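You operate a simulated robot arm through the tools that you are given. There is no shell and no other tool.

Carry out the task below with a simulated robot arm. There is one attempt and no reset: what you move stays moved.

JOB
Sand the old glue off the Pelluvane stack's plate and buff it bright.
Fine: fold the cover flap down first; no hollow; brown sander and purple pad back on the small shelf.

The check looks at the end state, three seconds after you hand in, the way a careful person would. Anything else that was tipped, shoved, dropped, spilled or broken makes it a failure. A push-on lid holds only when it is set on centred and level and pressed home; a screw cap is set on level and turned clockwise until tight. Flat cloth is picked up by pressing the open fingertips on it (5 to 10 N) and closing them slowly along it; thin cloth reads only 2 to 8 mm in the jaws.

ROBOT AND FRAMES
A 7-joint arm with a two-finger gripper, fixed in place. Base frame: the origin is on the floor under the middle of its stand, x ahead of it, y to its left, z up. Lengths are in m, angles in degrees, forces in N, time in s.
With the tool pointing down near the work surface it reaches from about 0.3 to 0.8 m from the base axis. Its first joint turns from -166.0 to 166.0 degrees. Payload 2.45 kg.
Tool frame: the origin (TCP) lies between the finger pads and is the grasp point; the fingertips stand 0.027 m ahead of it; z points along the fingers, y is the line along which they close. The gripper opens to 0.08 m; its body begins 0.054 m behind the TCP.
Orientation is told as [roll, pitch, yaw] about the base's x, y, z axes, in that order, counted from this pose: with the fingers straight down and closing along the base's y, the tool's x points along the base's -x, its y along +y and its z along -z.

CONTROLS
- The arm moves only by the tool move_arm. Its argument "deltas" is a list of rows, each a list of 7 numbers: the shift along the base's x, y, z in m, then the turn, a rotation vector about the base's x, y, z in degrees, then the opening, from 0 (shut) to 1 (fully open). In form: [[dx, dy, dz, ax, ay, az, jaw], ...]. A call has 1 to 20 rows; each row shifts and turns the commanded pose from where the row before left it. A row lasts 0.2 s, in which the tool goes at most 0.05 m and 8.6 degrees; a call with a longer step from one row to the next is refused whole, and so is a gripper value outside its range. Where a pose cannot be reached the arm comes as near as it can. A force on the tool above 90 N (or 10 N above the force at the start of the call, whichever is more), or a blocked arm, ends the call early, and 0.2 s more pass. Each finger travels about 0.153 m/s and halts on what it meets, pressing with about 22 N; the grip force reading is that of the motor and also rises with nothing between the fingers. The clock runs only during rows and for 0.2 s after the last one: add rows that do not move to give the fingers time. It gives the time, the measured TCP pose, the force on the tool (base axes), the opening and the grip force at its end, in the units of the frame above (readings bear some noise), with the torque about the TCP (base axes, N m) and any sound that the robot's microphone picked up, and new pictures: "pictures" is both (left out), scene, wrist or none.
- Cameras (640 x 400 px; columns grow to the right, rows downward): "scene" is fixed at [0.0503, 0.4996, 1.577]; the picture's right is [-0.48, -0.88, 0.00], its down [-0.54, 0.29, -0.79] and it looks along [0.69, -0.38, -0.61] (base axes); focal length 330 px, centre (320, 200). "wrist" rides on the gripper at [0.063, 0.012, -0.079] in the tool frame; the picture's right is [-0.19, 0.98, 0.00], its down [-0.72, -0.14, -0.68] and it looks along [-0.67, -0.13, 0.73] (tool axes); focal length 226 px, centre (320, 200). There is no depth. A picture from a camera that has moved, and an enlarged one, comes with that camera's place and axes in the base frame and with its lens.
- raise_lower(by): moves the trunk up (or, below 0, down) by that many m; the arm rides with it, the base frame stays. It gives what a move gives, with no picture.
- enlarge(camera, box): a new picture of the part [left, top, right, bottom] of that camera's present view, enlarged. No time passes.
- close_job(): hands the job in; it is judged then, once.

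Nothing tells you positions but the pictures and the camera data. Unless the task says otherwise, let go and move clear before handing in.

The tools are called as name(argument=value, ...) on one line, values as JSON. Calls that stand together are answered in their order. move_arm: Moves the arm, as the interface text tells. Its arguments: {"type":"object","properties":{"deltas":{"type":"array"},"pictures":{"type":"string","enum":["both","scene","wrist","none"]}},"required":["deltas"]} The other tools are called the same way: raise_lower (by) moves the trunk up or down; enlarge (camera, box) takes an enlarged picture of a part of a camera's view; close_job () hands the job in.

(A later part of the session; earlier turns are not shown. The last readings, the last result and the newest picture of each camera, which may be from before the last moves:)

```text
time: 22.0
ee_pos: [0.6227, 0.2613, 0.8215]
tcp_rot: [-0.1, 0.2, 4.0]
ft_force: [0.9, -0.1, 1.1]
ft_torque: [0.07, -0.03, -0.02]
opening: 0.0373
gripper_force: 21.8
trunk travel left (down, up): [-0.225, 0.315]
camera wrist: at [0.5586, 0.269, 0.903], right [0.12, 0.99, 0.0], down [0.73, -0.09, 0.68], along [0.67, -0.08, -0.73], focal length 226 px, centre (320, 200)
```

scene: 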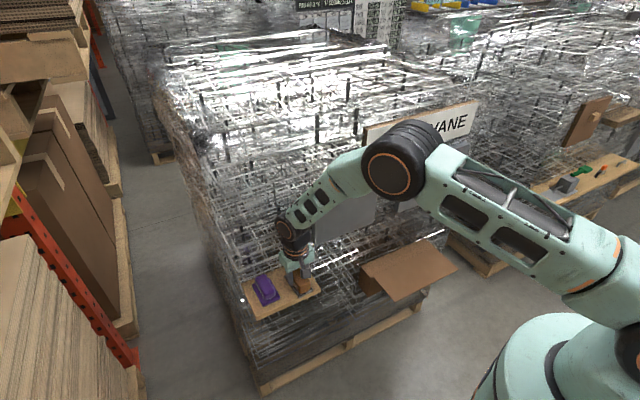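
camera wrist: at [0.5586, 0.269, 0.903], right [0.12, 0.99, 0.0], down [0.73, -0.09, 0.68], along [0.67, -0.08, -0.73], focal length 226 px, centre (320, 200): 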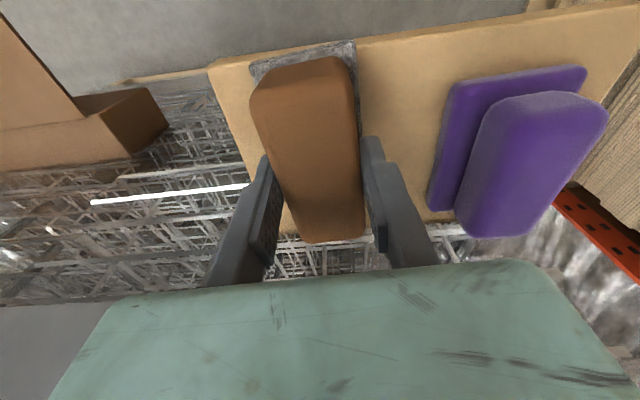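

The handle is gripped (opening 37 mm, 22 N). I'll lift straight up, then draw back.

move_arm(deltas=[[0, 0, 0.01, 0, 0, 0, 0.1], [0, 0, 0.02, 0, 0, 0, 0.1], [0, 0, 0.03, 0, 0, 0, 0.1], [0, 0, 0.04, 0, 0, 0, 0.1], [-0.03, 0, 0.02, 0, 0, -2, 0.1], [-0.035, 0, 0.01, 0, 0, -2, 0.1], [-0.035, 0, 0, 0, 0, 0, 0.1]])

```text
time: 23.6
ee_pos: [0.5245, 0.26, 0.953]
tcp_rot: [-0.1, 0.2, 0.1]
ft_force: [-0.8, 0.1, -1.3]
ft_torque: [0.01, -0.03, 0.01]
opening: 0.0374
gripper_force: 21.5
trunk travel left (down, up): [-0.225, 0.315]
camera wrist: at [0.4604, 0.2733, 1.0338], right [0.19, 0.98, 0.0], down [0.72, -0.14, 0.68], along [0.67, -0.13, -0.73], focal length 226 px, centre (320, 200)
```

scene: 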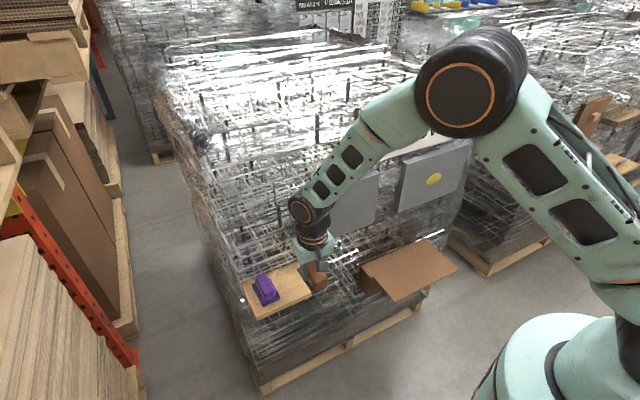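
wrist: 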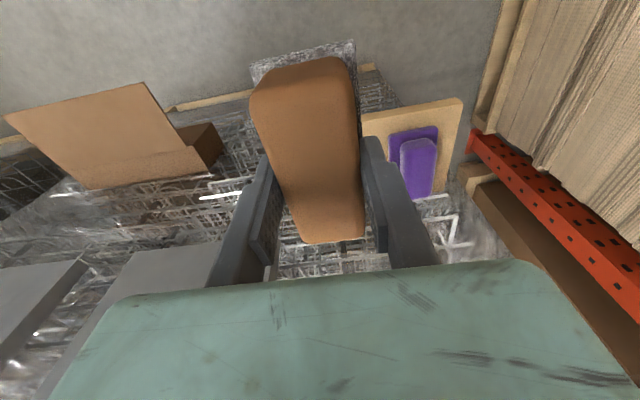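

The sander is firmly held. Now I'll swing right to stand in front of the glued plate, tilting the tool to point at the plate (pitch −90°).

move_arm(deltas=[[0, -0.043, 0, 0, -6.93, 0, 0.1], [0, -0.043, 0, 0, -6.93, 0, 0.1], [0, -0.043, 0, 0, -6.93, 0, 0.1], [0, -0.043, 0, 0, -6.93, 0, 0.1], [0, -0.043, 0, 0, -6.93, 0, 0.1], [0, -0.043, 0, 0, -6.93, 0, 0.1], [0, -0.043, 0, 0, -6.93, 0, 0.1], [0, -0.043, 0, 0, -6.93, 0, 0.1], [0, -0.043, 0, 0, -6.93, 0, 0.1], [0, -0.043, 0, 0, -6.93, 0, 0.1], [0, -0.043, 0, 0, -6.93, 0, 0.1], [0, -0.043, 0, 0, -6.93, 0, 0.1], [0, -0.043, 0, 0, -6.93, 0, 0.1], [0, 0, 0, 0, 0, 0, 0.1]])

```text
time: 26.6
ee_pos: [0.524, -0.2976, 0.9529]
tcp_rot: [-88.8, -89.9, 88.6]
ft_force: [-0.5, 0.0, -1.3]
ft_torque: [-0.02, -0.02, 0.02]
opening: 0.0374
gripper_force: 22.2
trunk travel left (down, up): [-0.225, 0.315]
camera wrist: at [0.4434, -0.2862, 0.8903], right [0.0, 0.98, 0.19], down [-0.68, -0.14, 0.72], along [0.73, -0.13, 0.67], focal length 226 px, centre (320, 200)
```

scene: 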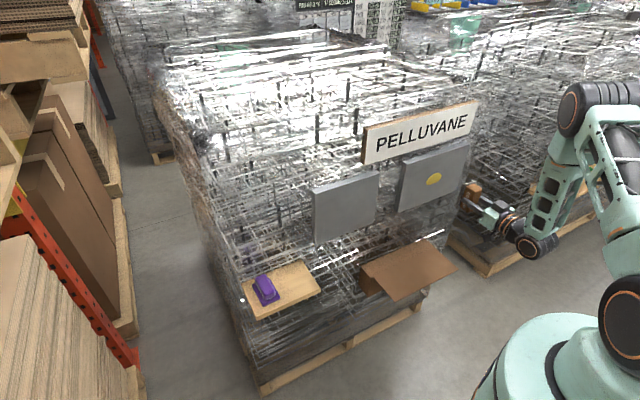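
wrist: 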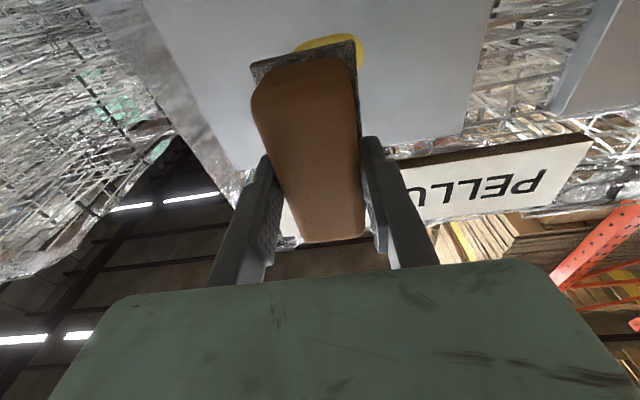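

The sander now faces the plate; combining views I place the plate's front at x≈0.685 and the glue at y≈-0.29, z≈0.943, about 6.5 × 4.5 cm. I'll move close and check alignment before touching.

move_arm(deltas=[[0.02, 0.002, -0.003, 0, 0, 0, 0.1], [0.02, 0.002, -0.003, 0, 0, 0, 0.1], [0.02, 0.002, -0.002, 0, 0, 0, 0.1], [0.018, 0.002, -0.002, 0, 0, 0, 0.1], [0, 0, 0, 0, 0, 0, 0.1]])

enlarge(camera="scene", box=[380, 120, 540, 260])

```text
time: 27.8
ee_pos: [0.6017, -0.291, 0.9415]
tcp_rot: [-31.5, -89.9, 31.5]
ft_force: [0.2, 0.4, -0.9]
ft_torque: [0.02, 0.03, 0.02]
opening: 0.0373
gripper_force: 21.7
trunk travel left (down, up): [-0.225, 0.315]
camera wrist: at [0.5209, -0.2786, 0.8793], right [0.0, 0.98, 0.19], down [-0.68, -0.14, 0.72], along [0.73, -0.13, 0.67], focal length 226 px, centre (320, 200)
```

scene: 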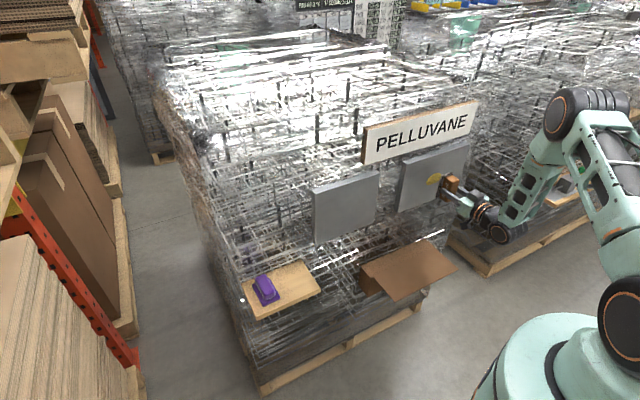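
wrist: 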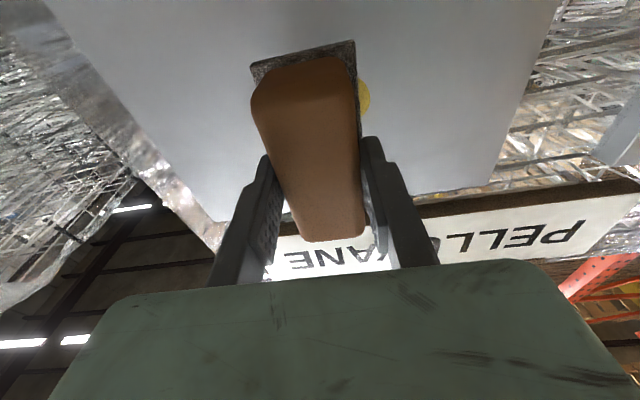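

```text
2.86 times, centred on (460, 190) of scene
camera zoom: at [0.0503, 0.4996, 1.577], right [-0.48, -0.88, 0.0], down [-0.54, 0.29, -0.79], along [0.69, -0.38, -0.61], focal length 942 px, centre (-80, 229)
```

zoom: 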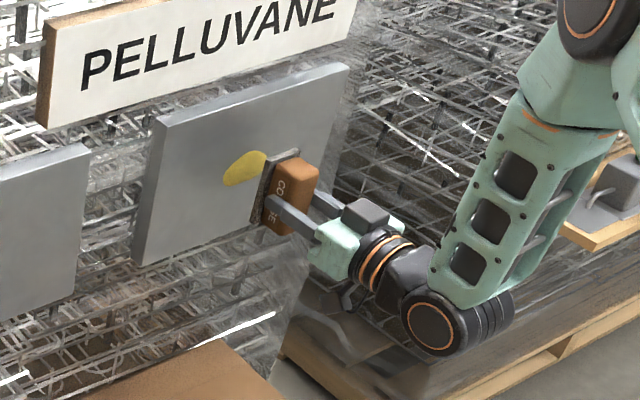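

The sander is centred on the glue. I'll close the remaining gap slowly until contact.

move_arm(deltas=[[0.01, 0, 0.001, 0, 0, 0, 0.1], [0.01, 0, 0, 0, 0, 0, 0.1], [0.006, 0, 0, 0, 0, 0, 0.1], [0.002, 0, 0, 0, 0, 0, 0.1]], pictures="none")

move_arm(deltas=[[0.002, 0, 0, 0, 0, 0, 0.1], [0.002, 0, 0, 0, 0, 0, 0.1]], pictures="none")

move_arm(deltas=[[0.002, 0, 0, 0, 0, 0, 0.1]], pictures="wrist")

```text
time: 28.8
ee_pos: [0.6283, -0.2913, 0.9428]
tcp_rot: [-35.9, -89.9, 35.7]
ft_force: [0.4, -0.1, -1.2]
ft_torque: [0.01, 0.04, 0.0]
opening: 0.0376
gripper_force: 22.0
trunk travel left (down, up): [-0.225, 0.315]
```

```text
time: 29.4
ee_pos: [0.6331, -0.2912, 0.9445]
tcp_rot: [-51.3, -89.9, 51.4]
ft_force: [0.2, -0.5, -2.0]
ft_torque: [-0.02, 0.01, -0.03]
opening: 0.0375
gripper_force: 21.8
trunk travel left (down, up): [-0.225, 0.315]
```

```text
time: 29.8
ee_pos: [0.635, -0.2905, 0.9428]
tcp_rot: [-52.9, -89.9, 52.9]
ft_force: [-0.4, -0.5, -1.1]
ft_torque: [0.04, 0.08, -0.03]
opening: 0.0376
gripper_force: 22.2
trunk travel left (down, up): [-0.225, 0.315]
camera wrist: at [0.5551, -0.2788, 0.8818], right [0.0, 0.98, 0.19], down [-0.68, -0.14, 0.72], along [0.73, -0.13, 0.67], focal length 226 px, centre (320, 200)
```

wrist: 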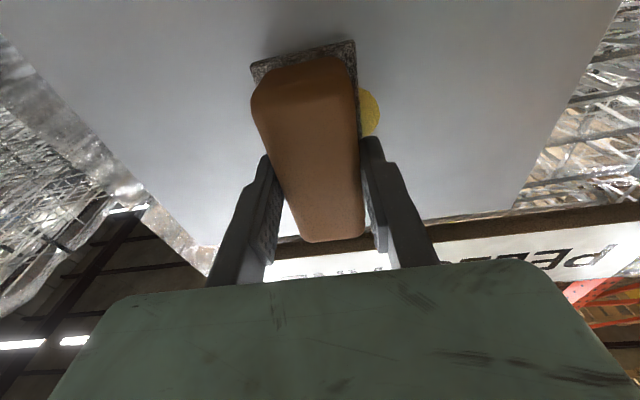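

There is a contact shadow around the base but no force yet. I'll keep creeping forward in 1–1.5 mm steps.

move_arm(deltas=[[0.0015, 0, 0, 0, 0, 0, 0.1], [0.0015, 0, 0, 0, 0, 0, 0.1]], pictures="none")

move_arm(deltas=[[0.0015, 0, 0, 0, 0, 0, 0.1]], pictures="none")

move_arm(deltas=[[0.0015, 0, 0, 0, 0, 0, 0.1]], pictures="none")

```text
time: 30.4
ee_pos: [0.6384, -0.2905, 0.9448]
tcp_rot: [-44.0, -89.9, 44.0]
ft_force: [0.0, 0.1, -1.5]
ft_torque: [-0.01, 0.08, -0.03]
opening: 0.0375
gripper_force: 22.2
trunk travel left (down, up): [-0.225, 0.315]
```

```text
time: 30.8
ee_pos: [0.6386, -0.2919, 0.9442]
tcp_rot: [-40.7, -89.9, 40.5]
ft_force: [-0.2, 0.6, -1.4]
ft_torque: [0.03, 0.06, -0.01]
opening: 0.0376
gripper_force: 22.0
trunk travel left (down, up): [-0.225, 0.315]
```

```text
time: 31.2
ee_pos: [0.6412, -0.2905, 0.9445]
tcp_rot: [-42.4, -89.9, 42.2]
ft_force: [0.0, 0.6, -1.9]
ft_torque: [0.02, 0.05, -0.04]
opening: 0.0376
gripper_force: 22.2
trunk travel left (down, up): [-0.225, 0.315]
```

Still no contact at x≈0.641; I'll continue.

move_arm(deltas=[[0.0015, 0, 0, 0, 0, 0, 0.1]], pictures="none")

move_arm(deltas=[[0.0015, 0, 0, 0, 0, 0, 0.1]], pictures="none")

move_arm(deltas=[[0.0015, 0, 0, 0, 0, 0, 0.1]], pictures="wrist")

```text
time: 31.6
ee_pos: [0.6421, -0.2895, 0.9437]
tcp_rot: [-44.3, -89.8, 44.2]
ft_force: [0.0, 0.7, -2.2]
ft_torque: [0.03, 0.03, 0.0]
opening: 0.0376
gripper_force: 22.3
trunk travel left (down, up): [-0.225, 0.315]
```

```text
time: 32.0
ee_pos: [0.6423, -0.2907, 0.9448]
tcp_rot: [-36.9, -89.9, 36.7]
ft_force: [-7.0, 1.1, -1.0]
ft_torque: [-0.02, 0.03, 0.26]
opening: 0.0372
gripper_force: 22.0
trunk travel left (down, up): [-0.225, 0.315]
```

```text
time: 32.4
ee_pos: [0.6428, -0.2916, 0.9442]
tcp_rot: [-32.4, -89.9, 32.3]
ft_force: [-19.6, 3.4, -1.9]
ft_torque: [-0.01, -0.03, 0.32]
opening: 0.0374
gripper_force: 21.8
trunk travel left (down, up): [-0.225, 0.315]
camera wrist: at [0.5629, -0.2785, 0.8818], right [0.0, 0.98, 0.19], down [-0.68, -0.14, 0.72], along [0.73, -0.13, 0.67], focal length 226 px, centre (320, 200)
```

wrist: 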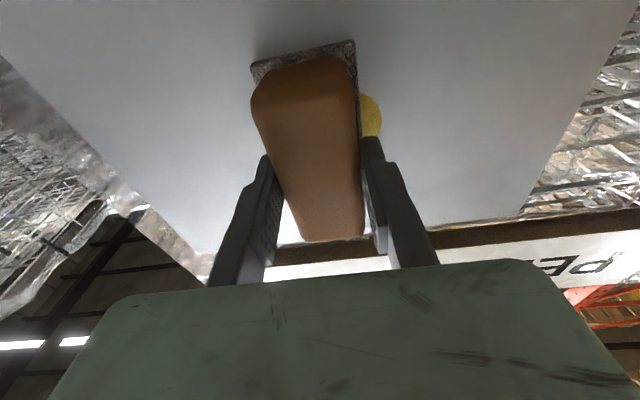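

Contact at TCP x≈0.6425, with about 8 N per mm. I'll ease to roughly 10 N and make one set of short side-to-side strokes (±2 cm), then check.

move_arm(deltas=[[-0.001, 0.01, 0, 0, 0, 0, 0.1], [0, 0.01, 0, 0, 0, 0, 0.1], [0, -0.01, 0, 0, 0, 0, 0.1], [0, -0.01, 0, 0, 0, 0, 0.1], [0, -0.01, 0, 0, 0, 0, 0.1], [0, -0.01, 0, 0, 0, 0, 0.1], [0, 0.01, 0, 0, 0, 0, 0.1], [0, 0.01, 0, 0, 0, 0, 0.1], [0, 0.01, 0, 0, 0, 0, 0.1], [0, 0.01, 0, 0, 0, 0, 0.1], [0, -0.01, 0, 0, 0, 0, 0.1], [0, -0.01, 0, 0, 0, 0, 0.1]])

enlarge(camera="scene", box=[390, 130, 490, 230])

enlarge(camera="wrist", box=[200, 0, 440, 150])

```text
time: 35.0
ee_pos: [0.6435, -0.29, 0.9451]
tcp_rot: [-91.5, -89.9, 91.5]
ft_force: [-16.8, 4.8, -2.1]
ft_torque: [0.1, 0.04, 0.22]
opening: 0.0374
gripper_force: 21.8
trunk travel left (down, up): [-0.225, 0.315]
camera wrist: at [0.5634, -0.2779, 0.8823], right [0.0, 0.98, 0.19], down [-0.68, -0.14, 0.72], along [0.73, -0.13, 0.67], focal length 226 px, centre (320, 200)
```

scene: 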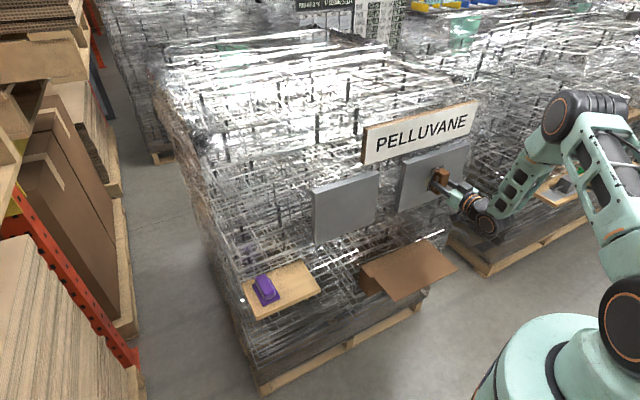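
wrist: 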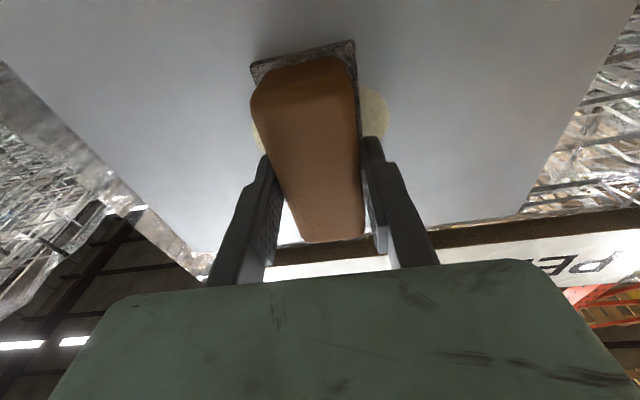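

```text
4.00 times, centred on (440, 180) of scene
camera zoom: at [0.0503, 0.4996, 1.577], right [-0.48, -0.88, 0.0], down [-0.54, 0.29, -0.79], along [0.69, -0.38, -0.61], focal length 1318 px, centre (-160, 280)
```

zoom: 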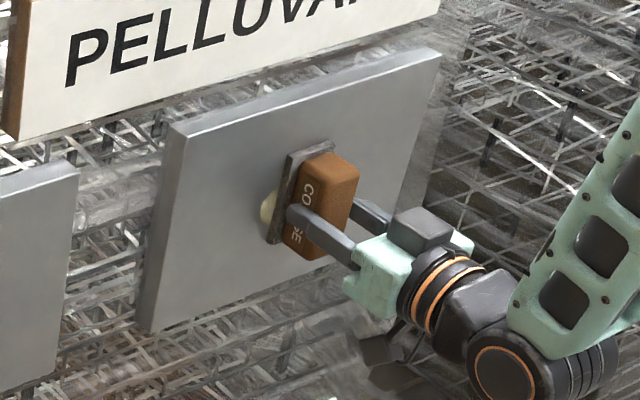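

```text
2.67 times, centred on (320, 75) of wrist
camera zoom: at [0.5634, -0.2779, 0.8823], right [0.0, 0.98, 0.19], down [-0.68, -0.14, 0.72], along [0.73, -0.13, 0.67], focal length 603 px, centre (320, 533)
```

zoom: 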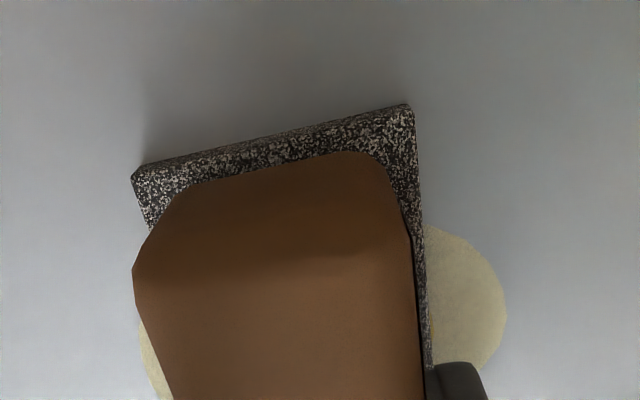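

The yellow has already faded to a faint cream after one set. I'll back off to see what remains before sanding any more.

move_arm(deltas=[[-0.02, 0, 0, 0, 0, 0, 0.1], [-0.03, 0, -0.02, 0, 0, 0, 0.1], [-0.03, 0, -0.04, 0, 0, 0, 0.1], [-0.02, 0, -0.04, 0, 0, 0, 0.1], [0, 0, 0, 0, 0, 0, 0.1]])

enlarge(camera="scene", box=[390, 130, 480, 220])

enlarge(camera="wrist", box=[200, 0, 440, 150])

```text
time: 36.2
ee_pos: [0.5426, -0.2892, 0.8417]
tcp_rot: [-52.8, -89.9, 52.7]
ft_force: [0.1, 0.1, -1.5]
ft_torque: [0.01, 0.0, 0.0]
opening: 0.0374
gripper_force: 22.0
trunk travel left (down, up): [-0.225, 0.315]
camera wrist: at [0.4623, -0.2776, 0.7801], right [0.0, 0.98, 0.19], down [-0.68, -0.14, 0.72], along [0.73, -0.13, 0.67], focal length 226 px, centre (320, 200)
```

scene: 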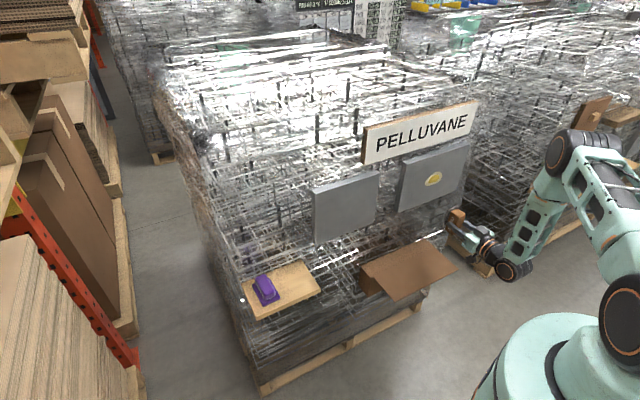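
wrist: 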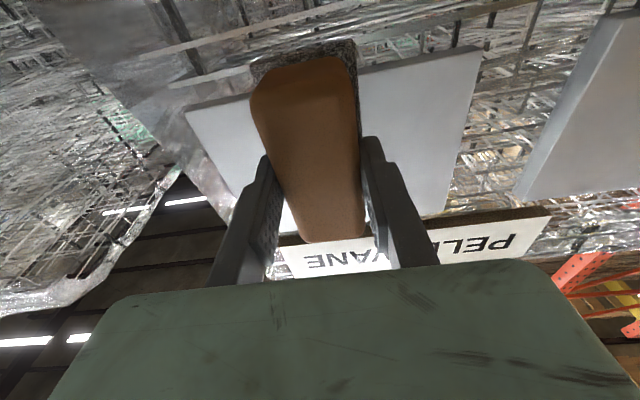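

```text
4.44 times, centred on (435, 175) of scene
camera zoom: at [0.0503, 0.4996, 1.577], right [-0.48, -0.88, 0.0], down [-0.54, 0.29, -0.79], along [0.69, -0.38, -0.61], focal length 1465 px, centre (-191, 311)
```

zoom: 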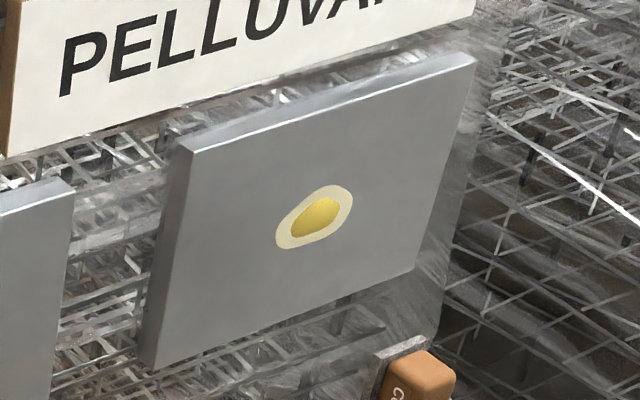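

```text
2.67 times, centred on (320, 75) of wrist
camera zoom: at [0.4623, -0.2776, 0.7801], right [0.0, 0.98, 0.19], down [-0.68, -0.14, 0.72], along [0.73, -0.13, 0.67], focal length 603 px, centre (320, 533)
```

zoom: 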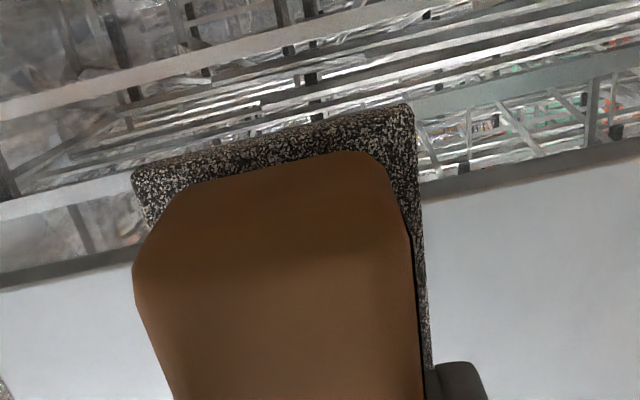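

A lens-shaped remnant remains: the rim is thinned to cream and the centre is still yellow. I'll go back and make another similar light set.

move_arm(deltas=[[0.02, 0, 0.04, 0, 0, 0, 0.1], [0.03, 0, 0.04, 0, 0, 0, 0.1], [0.03, 0, 0.02, 0, 0, 0, 0.1], [0.014, 0, 0, 0, 0, 0, 0.1], [0.004, 0, 0, 0, 0, 0, 0.1], [0.002, 0, 0, 0, 0, 0, 0.1]], pictures="none")

move_arm(deltas=[[0, 0.01, 0, 0, 0, 0, 0.1], [0, 0.01, 0, 0, 0, 0, 0.1], [0, -0.01, 0, 0, 0, 0, 0.1], [0, -0.01, 0, 0, 0, 0, 0.1], [0, -0.01, 0, 0, 0, 0, 0.1], [0, -0.01, 0, 0, 0, 0, 0.1], [0, 0.01, 0, 0, 0, 0, 0.1], [0, 0.01, 0, 0, 0, 0, 0.1], [0, 0.01, 0, 0, 0, 0, 0.1], [0, 0.01, 0, 0, 0, 0, 0.1], [0, -0.01, 0, 0, 0, 0, 0.1], [0, -0.01, 0, 0, 0, 0, 0.1]], pictures="none")

move_arm(deltas=[[-0.02, 0, 0, 0, 0, 0, 0.1], [-0.03, 0, -0.02, 0, 0, 0, 0.1], [-0.03, 0, -0.04, 0, 0, 0, 0.1], [-0.02, 0, -0.04, 0, 0, 0, 0.1], [0, 0, 0, 0, 0, 0, 0.1]])

enlarge(camera="scene", box=[390, 130, 480, 220])

```text
time: 37.6
ee_pos: [0.643, -0.2911, 0.9432]
tcp_rot: [-23.2, -89.8, 23.0]
ft_force: [-15.5, 2.8, -2.4]
ft_torque: [-0.11, -0.58, 0.27]
opening: 0.0375
gripper_force: 22.0
trunk travel left (down, up): [-0.225, 0.315]
```

```text
time: 40.2
ee_pos: [0.6437, -0.2896, 0.944]
tcp_rot: [-40.2, -90.0, 40.3]
ft_force: [-13.6, 3.7, -1.9]
ft_torque: [0.0, -0.12, 0.22]
opening: 0.0373
gripper_force: 21.8
trunk travel left (down, up): [-0.225, 0.315]
```

```text
time: 41.4
ee_pos: [0.5446, -0.2915, 0.8443]
tcp_rot: [-49.8, -89.9, 49.8]
ft_force: [-0.3, 0.0, -2.0]
ft_torque: [-0.02, 0.0, -0.02]
opening: 0.0373
gripper_force: 22.0
trunk travel left (down, up): [-0.225, 0.315]
camera wrist: at [0.4647, -0.279, 0.7811], right [0.0, 0.98, 0.19], down [-0.68, -0.14, 0.72], along [0.73, -0.13, 0.67], focal length 226 px, centre (320, 200)
```

scene: 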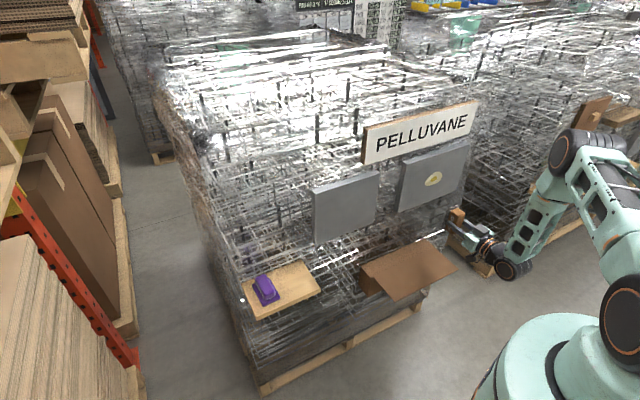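
wrist: 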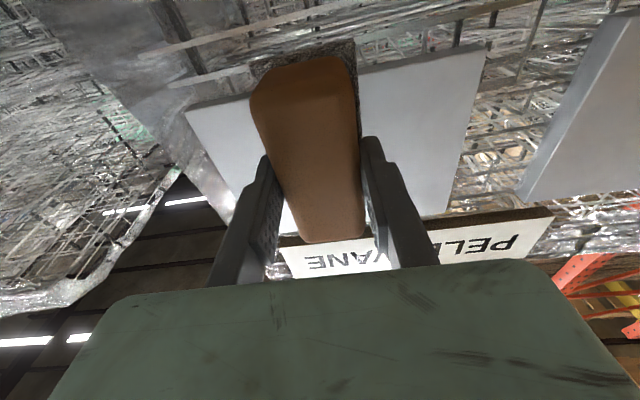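

```text
4.44 times, centred on (435, 175) of scene
camera zoom: at [0.0503, 0.4996, 1.577], right [-0.48, -0.88, 0.0], down [-0.54, 0.29, -0.79], along [0.69, -0.38, -0.61], focal length 1465 px, centre (-191, 311)
```

zoom: 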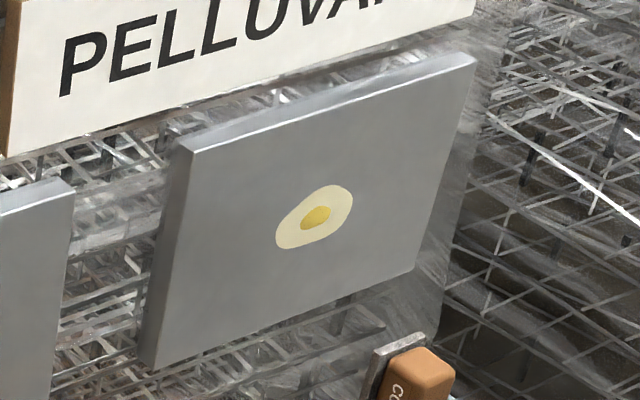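

The yellow lump is shrinking evenly. I'll do another set at the same pressure and look again.

move_arm(deltas=[[0.02, 0, 0.04, 0, 0, 0, 0.1], [0.03, 0, 0.04, 0, 0, 0, 0.1], [0.03, 0, 0.02, 0, 0, 0, 0.1], [0.014, 0, 0, 0, 0, 0, 0.1], [0.004, 0, 0, 0, 0, 0, 0.1], [0.002, 0, 0, 0, 0, 0, 0.1]], pictures="none")

move_arm(deltas=[[0, 0.01, 0, 0, 0, 0, 0.1], [0, 0.01, 0, 0, 0, 0, 0.1], [0, -0.01, 0, 0, 0, 0, 0.1], [0, -0.01, 0, 0, 0, 0, 0.1], [0, -0.01, 0, 0, 0, 0, 0.1], [0, -0.01, 0, 0, 0, 0, 0.1], [0, 0.01, 0, 0, 0, 0, 0.1], [0, 0.01, 0, 0, 0, 0, 0.1], [0, 0.01, 0, 0, 0, 0, 0.1], [0, 0.01, 0, 0, 0, 0, 0.1], [0, -0.01, 0, 0, 0, 0, 0.1], [0, -0.01, 0, 0, 0, 0, 0.1]], pictures="none")

move_arm(deltas=[[-0.02, 0, 0, 0, 0, 0, 0.1], [-0.03, 0, -0.02, 0, 0, 0, 0.1], [-0.03, 0, -0.04, 0, 0, 0, 0.1], [-0.02, 0, -0.04, 0, 0, 0, 0.1], [0, 0, 0, 0, 0, 0, 0.1]], pictures="none")

enlarge(camera="scene", box=[390, 130, 480, 220])

```text
time: 42.8
ee_pos: [0.6437, -0.2919, 0.9429]
tcp_rot: [-34.1, -89.9, 34.0]
ft_force: [-2.9, 2.3, -2.2]
ft_torque: [-0.02, -0.12, 0.13]
opening: 0.0376
gripper_force: 21.9
trunk travel left (down, up): [-0.225, 0.315]
```

```text
time: 45.4
ee_pos: [0.6428, -0.2904, 0.9442]
tcp_rot: [-51.6, -90.0, 51.6]
ft_force: [-9.9, 4.0, -1.7]
ft_torque: [0.06, 0.1, 0.1]
opening: 0.0374
gripper_force: 22.3
trunk travel left (down, up): [-0.225, 0.315]
```

```text
time: 46.6
ee_pos: [0.5418, -0.2902, 0.8443]
tcp_rot: [-54.4, -89.9, 54.4]
ft_force: [0.2, 0.4, -1.8]
ft_torque: [0.02, 0.06, 0.02]
opening: 0.0375
gripper_force: 22.2
trunk travel left (down, up): [-0.225, 0.315]
```

```text
4.44 times, centred on (435, 175) of scene
camera zoom: at [0.0503, 0.4996, 1.577], right [-0.48, -0.88, 0.0], down [-0.54, 0.29, -0.79], along [0.69, -0.38, -0.61], focal length 1465 px, centre (-191, 311)
```

zoom: 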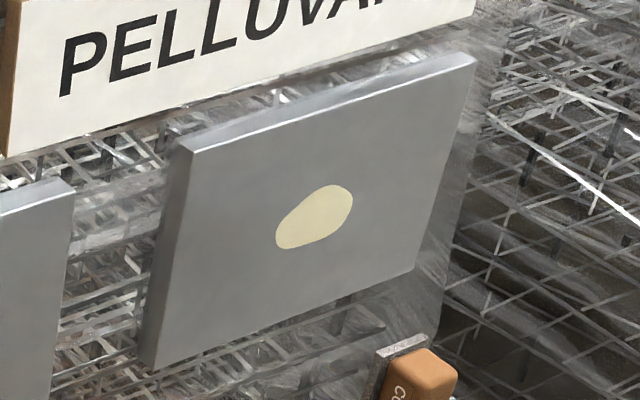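

The yellow is gone, leaving a flat pale film in the glue's outline. I'll move sideways to get a wrist-camera close-up of it.

move_arm(deltas=[[0.01, -0.037, 0.016, 0, 0, 0, 0.1], [0.01, -0.037, 0.016, 0, 0, 0, 0.1], [0.01, -0.036, 0.016, 0, 0, 0, 0.1], [0, 0, 0, 0, 0, 0, 0.1]])

enlarge(camera="wrist", box=[350, 50, 590, 200])

```text
time: 47.6
ee_pos: [0.5757, -0.4011, 0.8926]
tcp_rot: [-42.3, -89.9, 42.3]
ft_force: [-0.3, -0.2, -1.8]
ft_torque: [0.0, 0.03, 0.01]
opening: 0.0374
gripper_force: 21.9
trunk travel left (down, up): [-0.225, 0.315]
camera wrist: at [0.4946, -0.3907, 0.8308], right [0.0, 0.98, 0.19], down [-0.68, -0.14, 0.72], along [0.73, -0.13, 0.67], focal length 226 px, centre (320, 200)
```

scene: 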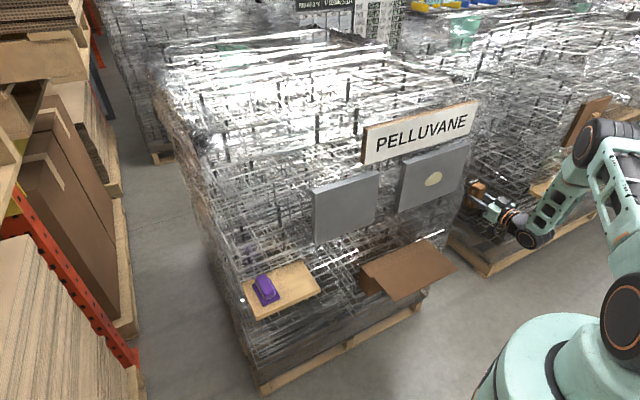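
wrist: 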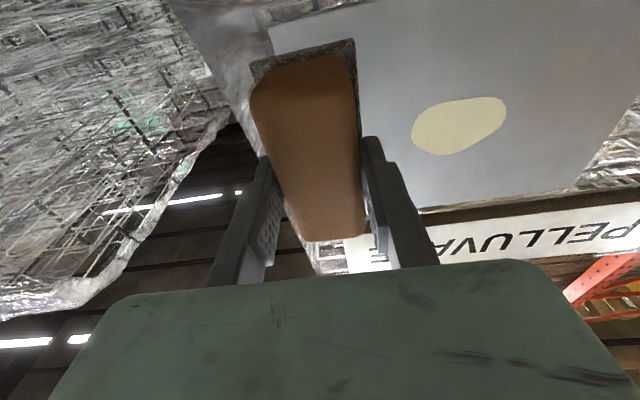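

```text
2.67 times, centred on (470, 125) of wrist
camera zoom: at [0.4946, -0.3907, 0.8308], right [0.0, 0.98, 0.19], down [-0.68, -0.14, 0.72], along [0.73, -0.13, 0.67], focal length 603 px, centre (-80, 400)
```

zoom: 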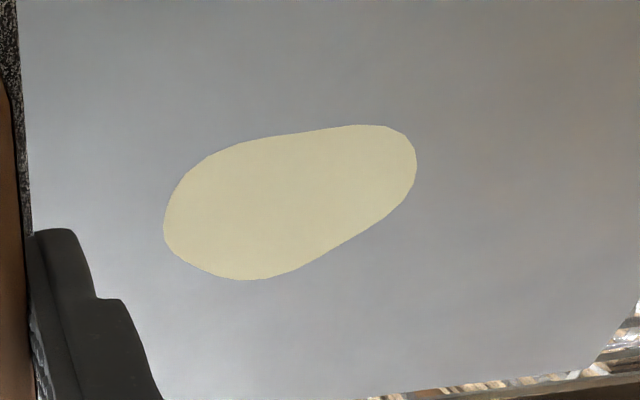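

It's a uniform thin film of residue exactly in the glue's outline, centred at about y -0.288, z 0.94. I'll go back for one more light set and see whether it thins.

move_arm(deltas=[[0.01, 0.037, 0.016, 0, 0, 0, 0.1], [0.01, 0.037, 0.016, 0, 0, 0, 0.1], [0.02, 0.036, 0.017, 0, 0, 0, 0.1], [0.02, 0, 0, 0, 0, 0, 0.1], [0.007, 0, 0, 0, 0, 0, 0.1], [0.003, 0, 0, 0, 0, 0, 0.1]], pictures="none")

move_arm(deltas=[[0, 0.01, 0, 0, 0, 0, 0.1], [0, 0.01, 0, 0, 0, 0, 0.1], [0, -0.01, 0, 0, 0, 0, 0.1], [0, -0.01, 0, 0, 0, 0, 0.1], [0, -0.01, 0, 0, 0, 0, 0.1], [0, -0.01, 0, 0, 0, 0, 0.1], [0, 0.01, 0, 0, 0, 0, 0.1], [0, 0.01, 0, 0, 0, 0, 0.1]], pictures="wrist")

```text
time: 49.0
ee_pos: [0.643, -0.292, 0.9403]
tcp_rot: [-43.8, -89.9, 43.7]
ft_force: [-11.1, 1.3, 0.2]
ft_torque: [-0.03, -0.21, 0.2]
opening: 0.0374
gripper_force: 21.6
trunk travel left (down, up): [-0.225, 0.315]
```

```text
time: 50.8
ee_pos: [0.6437, -0.2913, 0.9426]
tcp_rot: [-69.1, -90.0, 69.0]
ft_force: [-12.0, -4.5, -2.1]
ft_torque: [-0.11, 0.28, 0.02]
opening: 0.0377
gripper_force: 21.7
trunk travel left (down, up): [-0.225, 0.315]
camera wrist: at [0.5632, -0.2792, 0.8792], right [0.0, 0.98, 0.19], down [-0.68, -0.14, 0.72], along [0.73, -0.13, 0.67], focal length 226 px, centre (320, 200)
```

wrist: 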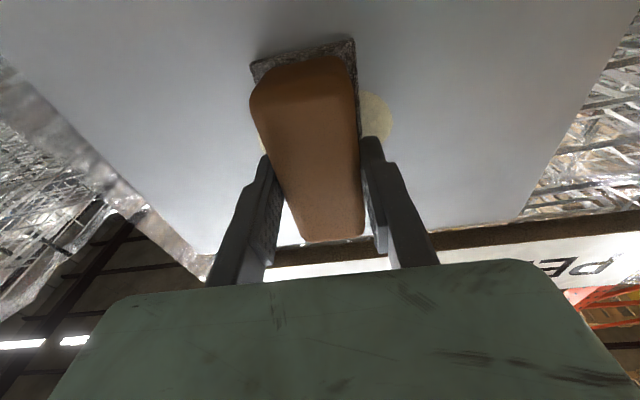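

I'll back off sideways again to compare the film.

move_arm(deltas=[[-0.02, 0, 0, 0, 0, 0, 0.1], [-0.02, -0.036, -0.01, 0, 0, 0, 0.1], [-0.015, -0.037, -0.02, 0, 0, 0, 0.1], [-0.015, -0.037, -0.019, 0, 0, 0, 0.1], [0, 0, 0, 0, 0, 0, 0.1]])

enlarge(camera="wrist", box=[350, 50, 590, 200])

enlarge(camera="scene", box=[390, 130, 480, 220])

```text
time: 52.0
ee_pos: [0.5741, -0.4038, 0.8911]
tcp_rot: [-40.5, -90.0, 40.4]
ft_force: [0.1, 0.1, -0.7]
ft_torque: [-0.02, 0.08, 0.03]
opening: 0.0375
gripper_force: 22.1
trunk travel left (down, up): [-0.225, 0.315]
camera wrist: at [0.4941, -0.3915, 0.8295], right [0.0, 0.98, 0.19], down [-0.68, -0.14, 0.72], along [0.73, -0.13, 0.67], focal length 226 px, centre (320, 200)
```

scene: 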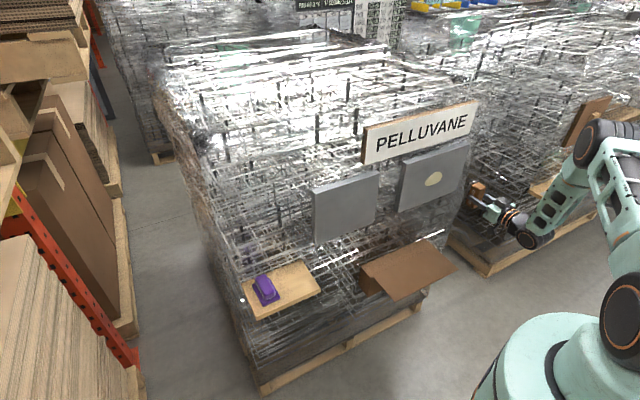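
wrist: 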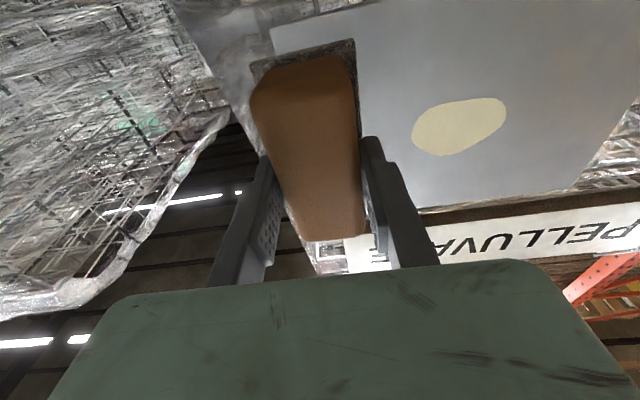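

```text
2.67 times, centred on (470, 125) of wrist
camera zoom: at [0.4941, -0.3915, 0.8295], right [0.0, 0.98, 0.19], down [-0.68, -0.14, 0.72], along [0.73, -0.13, 0.67], focal length 603 px, centre (-80, 400)
```

zoom: 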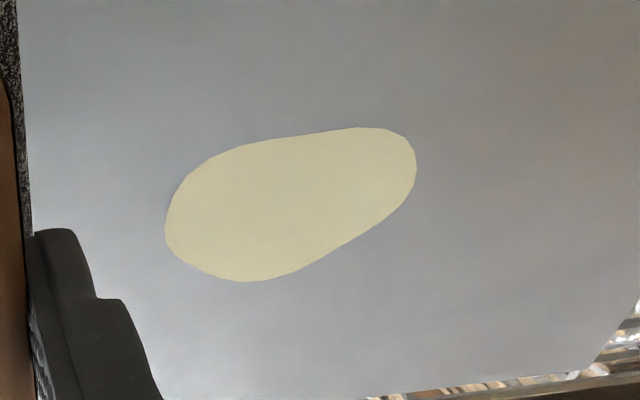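

```text
4.44 times, centred on (435, 175) of scene
camera zoom: at [0.0503, 0.4996, 1.577], right [-0.48, -0.88, 0.0], down [-0.54, 0.29, -0.79], along [0.69, -0.38, -0.61], focal length 1465 px, centre (-191, 311)
```

zoom: 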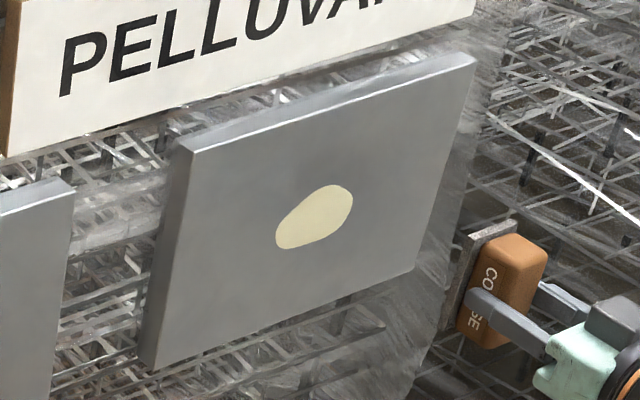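

The film looks unchanged by the extra strokes. Before deciding whether it needs sanding or buffing, I'll zoom hard on its edge.

enlarge(camera="wrist", box=[405, 110, 437, 130])

enlarge(camera="wrist", box=[485, 85, 517, 105])

enlarge(camera="wrist", box=[435, 140, 467, 160])

enlarge(camera="scene", box=[424, 170, 444, 190])

```text
16.00 times, centred on (421, 120) of wrist
camera zoom: at [0.4941, -0.3915, 0.8295], right [0.0, 0.98, 0.19], down [-0.68, -0.14, 0.72], along [0.73, -0.13, 0.67], focal length 3617 px, centre (-1296, 1480)
```

zoom: 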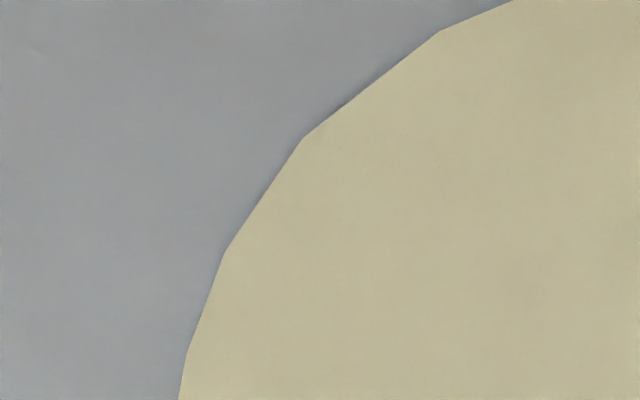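

```text
16.00 times, centred on (501, 95) of wrist
camera zoom: at [0.4941, -0.3915, 0.8295], right [0.0, 0.98, 0.19], down [-0.68, -0.14, 0.72], along [0.73, -0.13, 0.67], focal length 3617 px, centre (-2576, 1880)
```

zoom: 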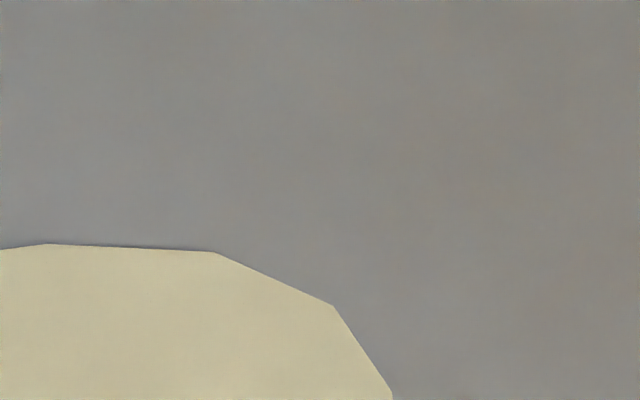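

```text
16.00 times, centred on (451, 150) of wrist
camera zoom: at [0.4941, -0.3915, 0.8295], right [0.0, 0.98, 0.19], down [-0.68, -0.14, 0.72], along [0.73, -0.13, 0.67], focal length 3617 px, centre (-1776, 1000)
```

zoom: 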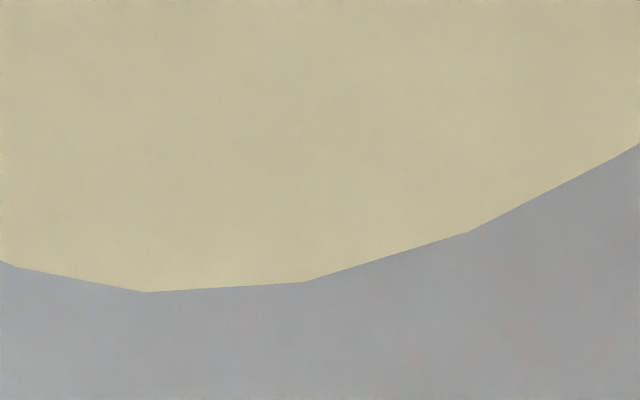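

```text
16.00 times, centred on (434, 180) of scene
camera zoom: at [0.0503, 0.4996, 1.577], right [-0.48, -0.88, 0.0], down [-0.54, 0.29, -0.79], along [0.69, -0.38, -0.61], focal length 5274 px, centre (-1504, 520)
```

zoom: 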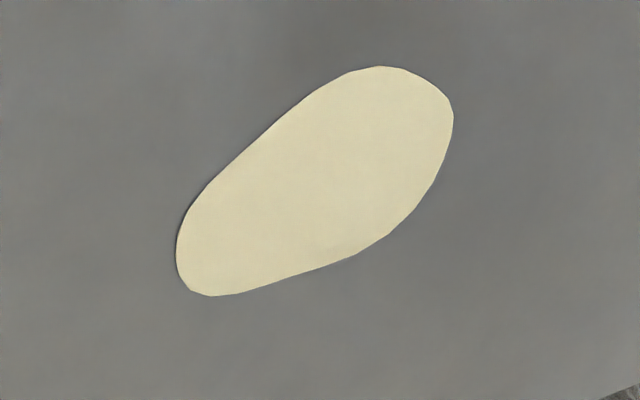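

The film is a flat thin layer that the last strokes didn't alter, so rather than risk a hollow I'll see how it responds to buffing. First I'll return the sander: draw back, tip the tool down, and move back to the shelf.

move_arm(deltas=[[-0.03, 0, 0.02, 0, 0, 0, 0.1], [-0.025, 0.0, 0.03, 0, 0, 0, 0.1], [0, 0.0441, 0, 0, 6, 0, 0.1], [0, 0.0441, 0, 0, 6, 0, 0.1], [0, 0.0441, 0, 0, 6, 0, 0.1], [0, 0.0441, 0, 0, 6, 0, 0.1], [0, 0.0441, 0, 0, 6, 0, 0.1], [0, 0.0441, 0, 0, 6, 0, 0.1], [0, 0.0441, 0, 0, 6, 0, 0.1], [0, 0.0441, 0, 0, 6, 0, 0.1], [0, 0.0441, 0, 0, 6, 0, 0.1], [0, 0.0441, 0, 0, 6, 0, 0.1], [0, 0.0441, 0, 0, 6, 0, 0.1], [0, 0.0441, 0, 0, 6, 0, 0.1], [0, 0.0441, 0, 0, 6, 0, 0.1], [0, 0.0441, 0, 0, 6, 0, 0.1], [0, 0.0441, 0, 0, 6, 0, 0.1], [0, 0, 0, 0, 0, 0, 0.1]])

```text
time: 55.8
ee_pos: [0.5219, 0.2603, 0.9423]
tcp_rot: [-0.2, 0.1, 0.1]
ft_force: [-0.3, 1.1, -1.9]
ft_torque: [0.04, 0.01, -0.03]
opening: 0.0375
gripper_force: 22.0
trunk travel left (down, up): [-0.225, 0.315]
camera wrist: at [0.4578, 0.2739, 1.023], right [0.19, 0.98, 0.0], down [0.72, -0.14, 0.68], along [0.67, -0.13, -0.73], focal length 226 px, centre (320, 200)
```

scene: 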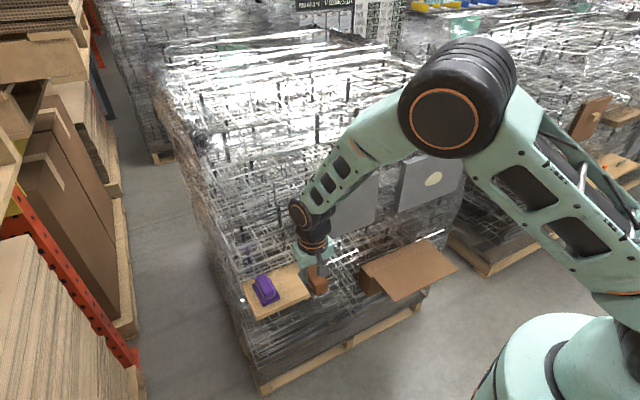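
wrist: 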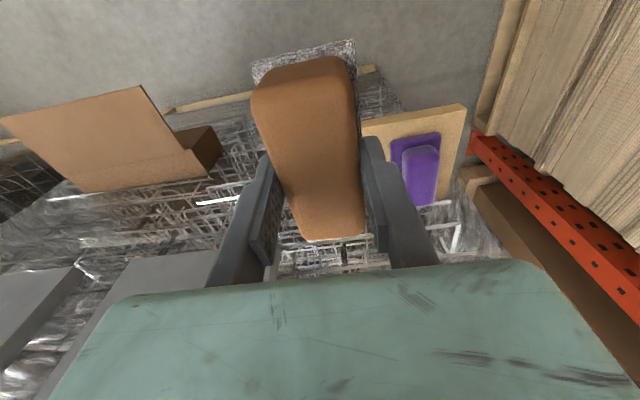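

The sander's pose in the grip is unchanged. I'll carry it over its old spot and lower it to just above the shelf.

move_arm(deltas=[[0.0252, 0.0002, 0, 0, 0, 1, 0.1], [0.0252, 0.0002, 0, 0, 0, 1, 0.1], [0.0252, 0.0003, 0, 0, 0, 1, 0.1], [0.0252, 0.0003, 0, 0, 0, 1, 0.1], [0, 0, -0.03, 0, 0, 0, 0.1], [0, 0, -0.03, 0, 0, 0, 0.1], [0, 0, -0.03, 0, 0, 0, 0.1], [0, 0, -0.015, 0, 0, 0, 0.1], [0, 0, -0.008, 0, 0, 0, 0.1], [0, 0, 0, 0, 0, 0, 0.1]])

enlarge(camera="scene", box=[240, 230, 340, 320])

```text
time: 58.0
ee_pos: [0.6197, 0.2609, 0.8292]
tcp_rot: [0.0, 0.1, 4.1]
ft_force: [-1.1, -0.7, -2.6]
ft_torque: [0.03, -0.02, 0.0]
opening: 0.0377
gripper_force: 21.5
trunk travel left (down, up): [-0.225, 0.315]
camera wrist: at [0.5553, 0.2685, 0.9096], right [0.12, 0.99, 0.0], down [0.73, -0.09, 0.68], along [0.68, -0.08, -0.73], focal length 226 px, centre (320, 200)
```

scene: 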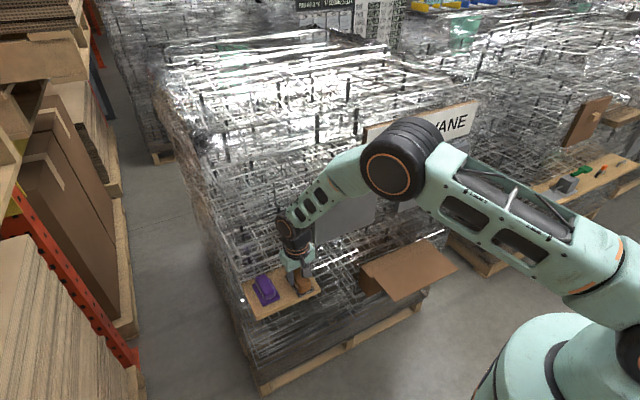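
wrist: 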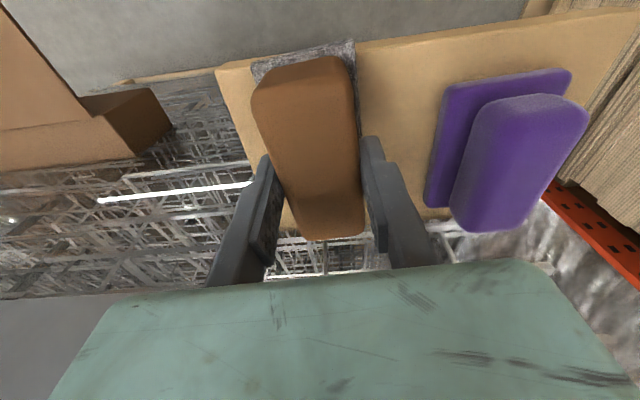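

```text
4.44 times, centred on (290, 275) of scene
camera zoom: at [0.0503, 0.4996, 1.577], right [-0.48, -0.88, 0.0], down [-0.54, 0.29, -0.79], along [0.69, -0.38, -0.61], focal length 1465 px, centre (453, -133)
```

zoom: 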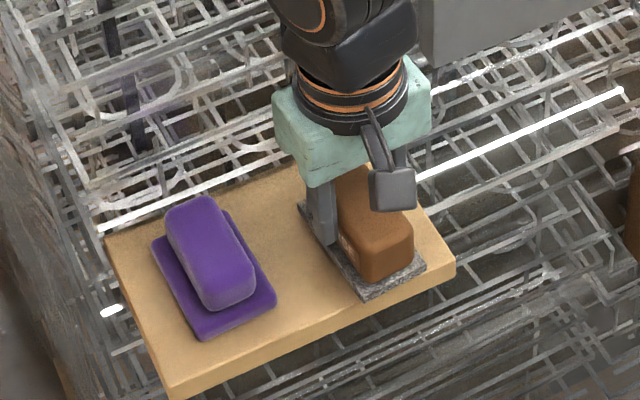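

It's just above the shelf. I'll nudge 5 mm deeper onto the shelf and lower gently until it touches.

move_arm(deltas=[[0.005, 0, 0, 0, 0, 0, 0.1], [0, 0, -0.003, 0, 0, 0, 0.1], [0, 0, -0.002, 0, 0, 0, 0.1], [0, 0, -0.001, 0, 0, 0, 0.1]], pictures="none")

move_arm(deltas=[[0, 0, -0.001, 0, 0, 0, 0.1]], pictures="none")

move_arm(deltas=[[0, 0, -0.001, 0, 0, 0, 0.1]], pictures="none")

```text
time: 59.0
ee_pos: [0.6239, 0.2617, 0.8235]
tcp_rot: [0.1, -0.1, 4.2]
ft_force: [-2.0, -0.3, 10.7]
ft_torque: [0.04, 0.57, 0.02]
opening: 0.0374
gripper_force: 21.3
trunk travel left (down, up): [-0.225, 0.315]
```

```text
time: 59.4
ee_pos: [0.6251, 0.2604, 0.8241]
tcp_rot: [0.1, -0.2, 4.0]
ft_force: [0.5, 0.7, 21.5]
ft_torque: [-0.1, 0.63, 0.01]
opening: 0.0373
gripper_force: 22.1
trunk travel left (down, up): [-0.225, 0.315]
```

```text
time: 59.8
ee_pos: [0.6243, 0.2612, 0.8238]
tcp_rot: [0.0, -0.2, 4.1]
ft_force: [0.0, 1.7, 29.6]
ft_torque: [-0.01, 0.33, 0.01]
opening: 0.0374
gripper_force: 21.9
trunk travel left (down, up): [-0.225, 0.315]
```

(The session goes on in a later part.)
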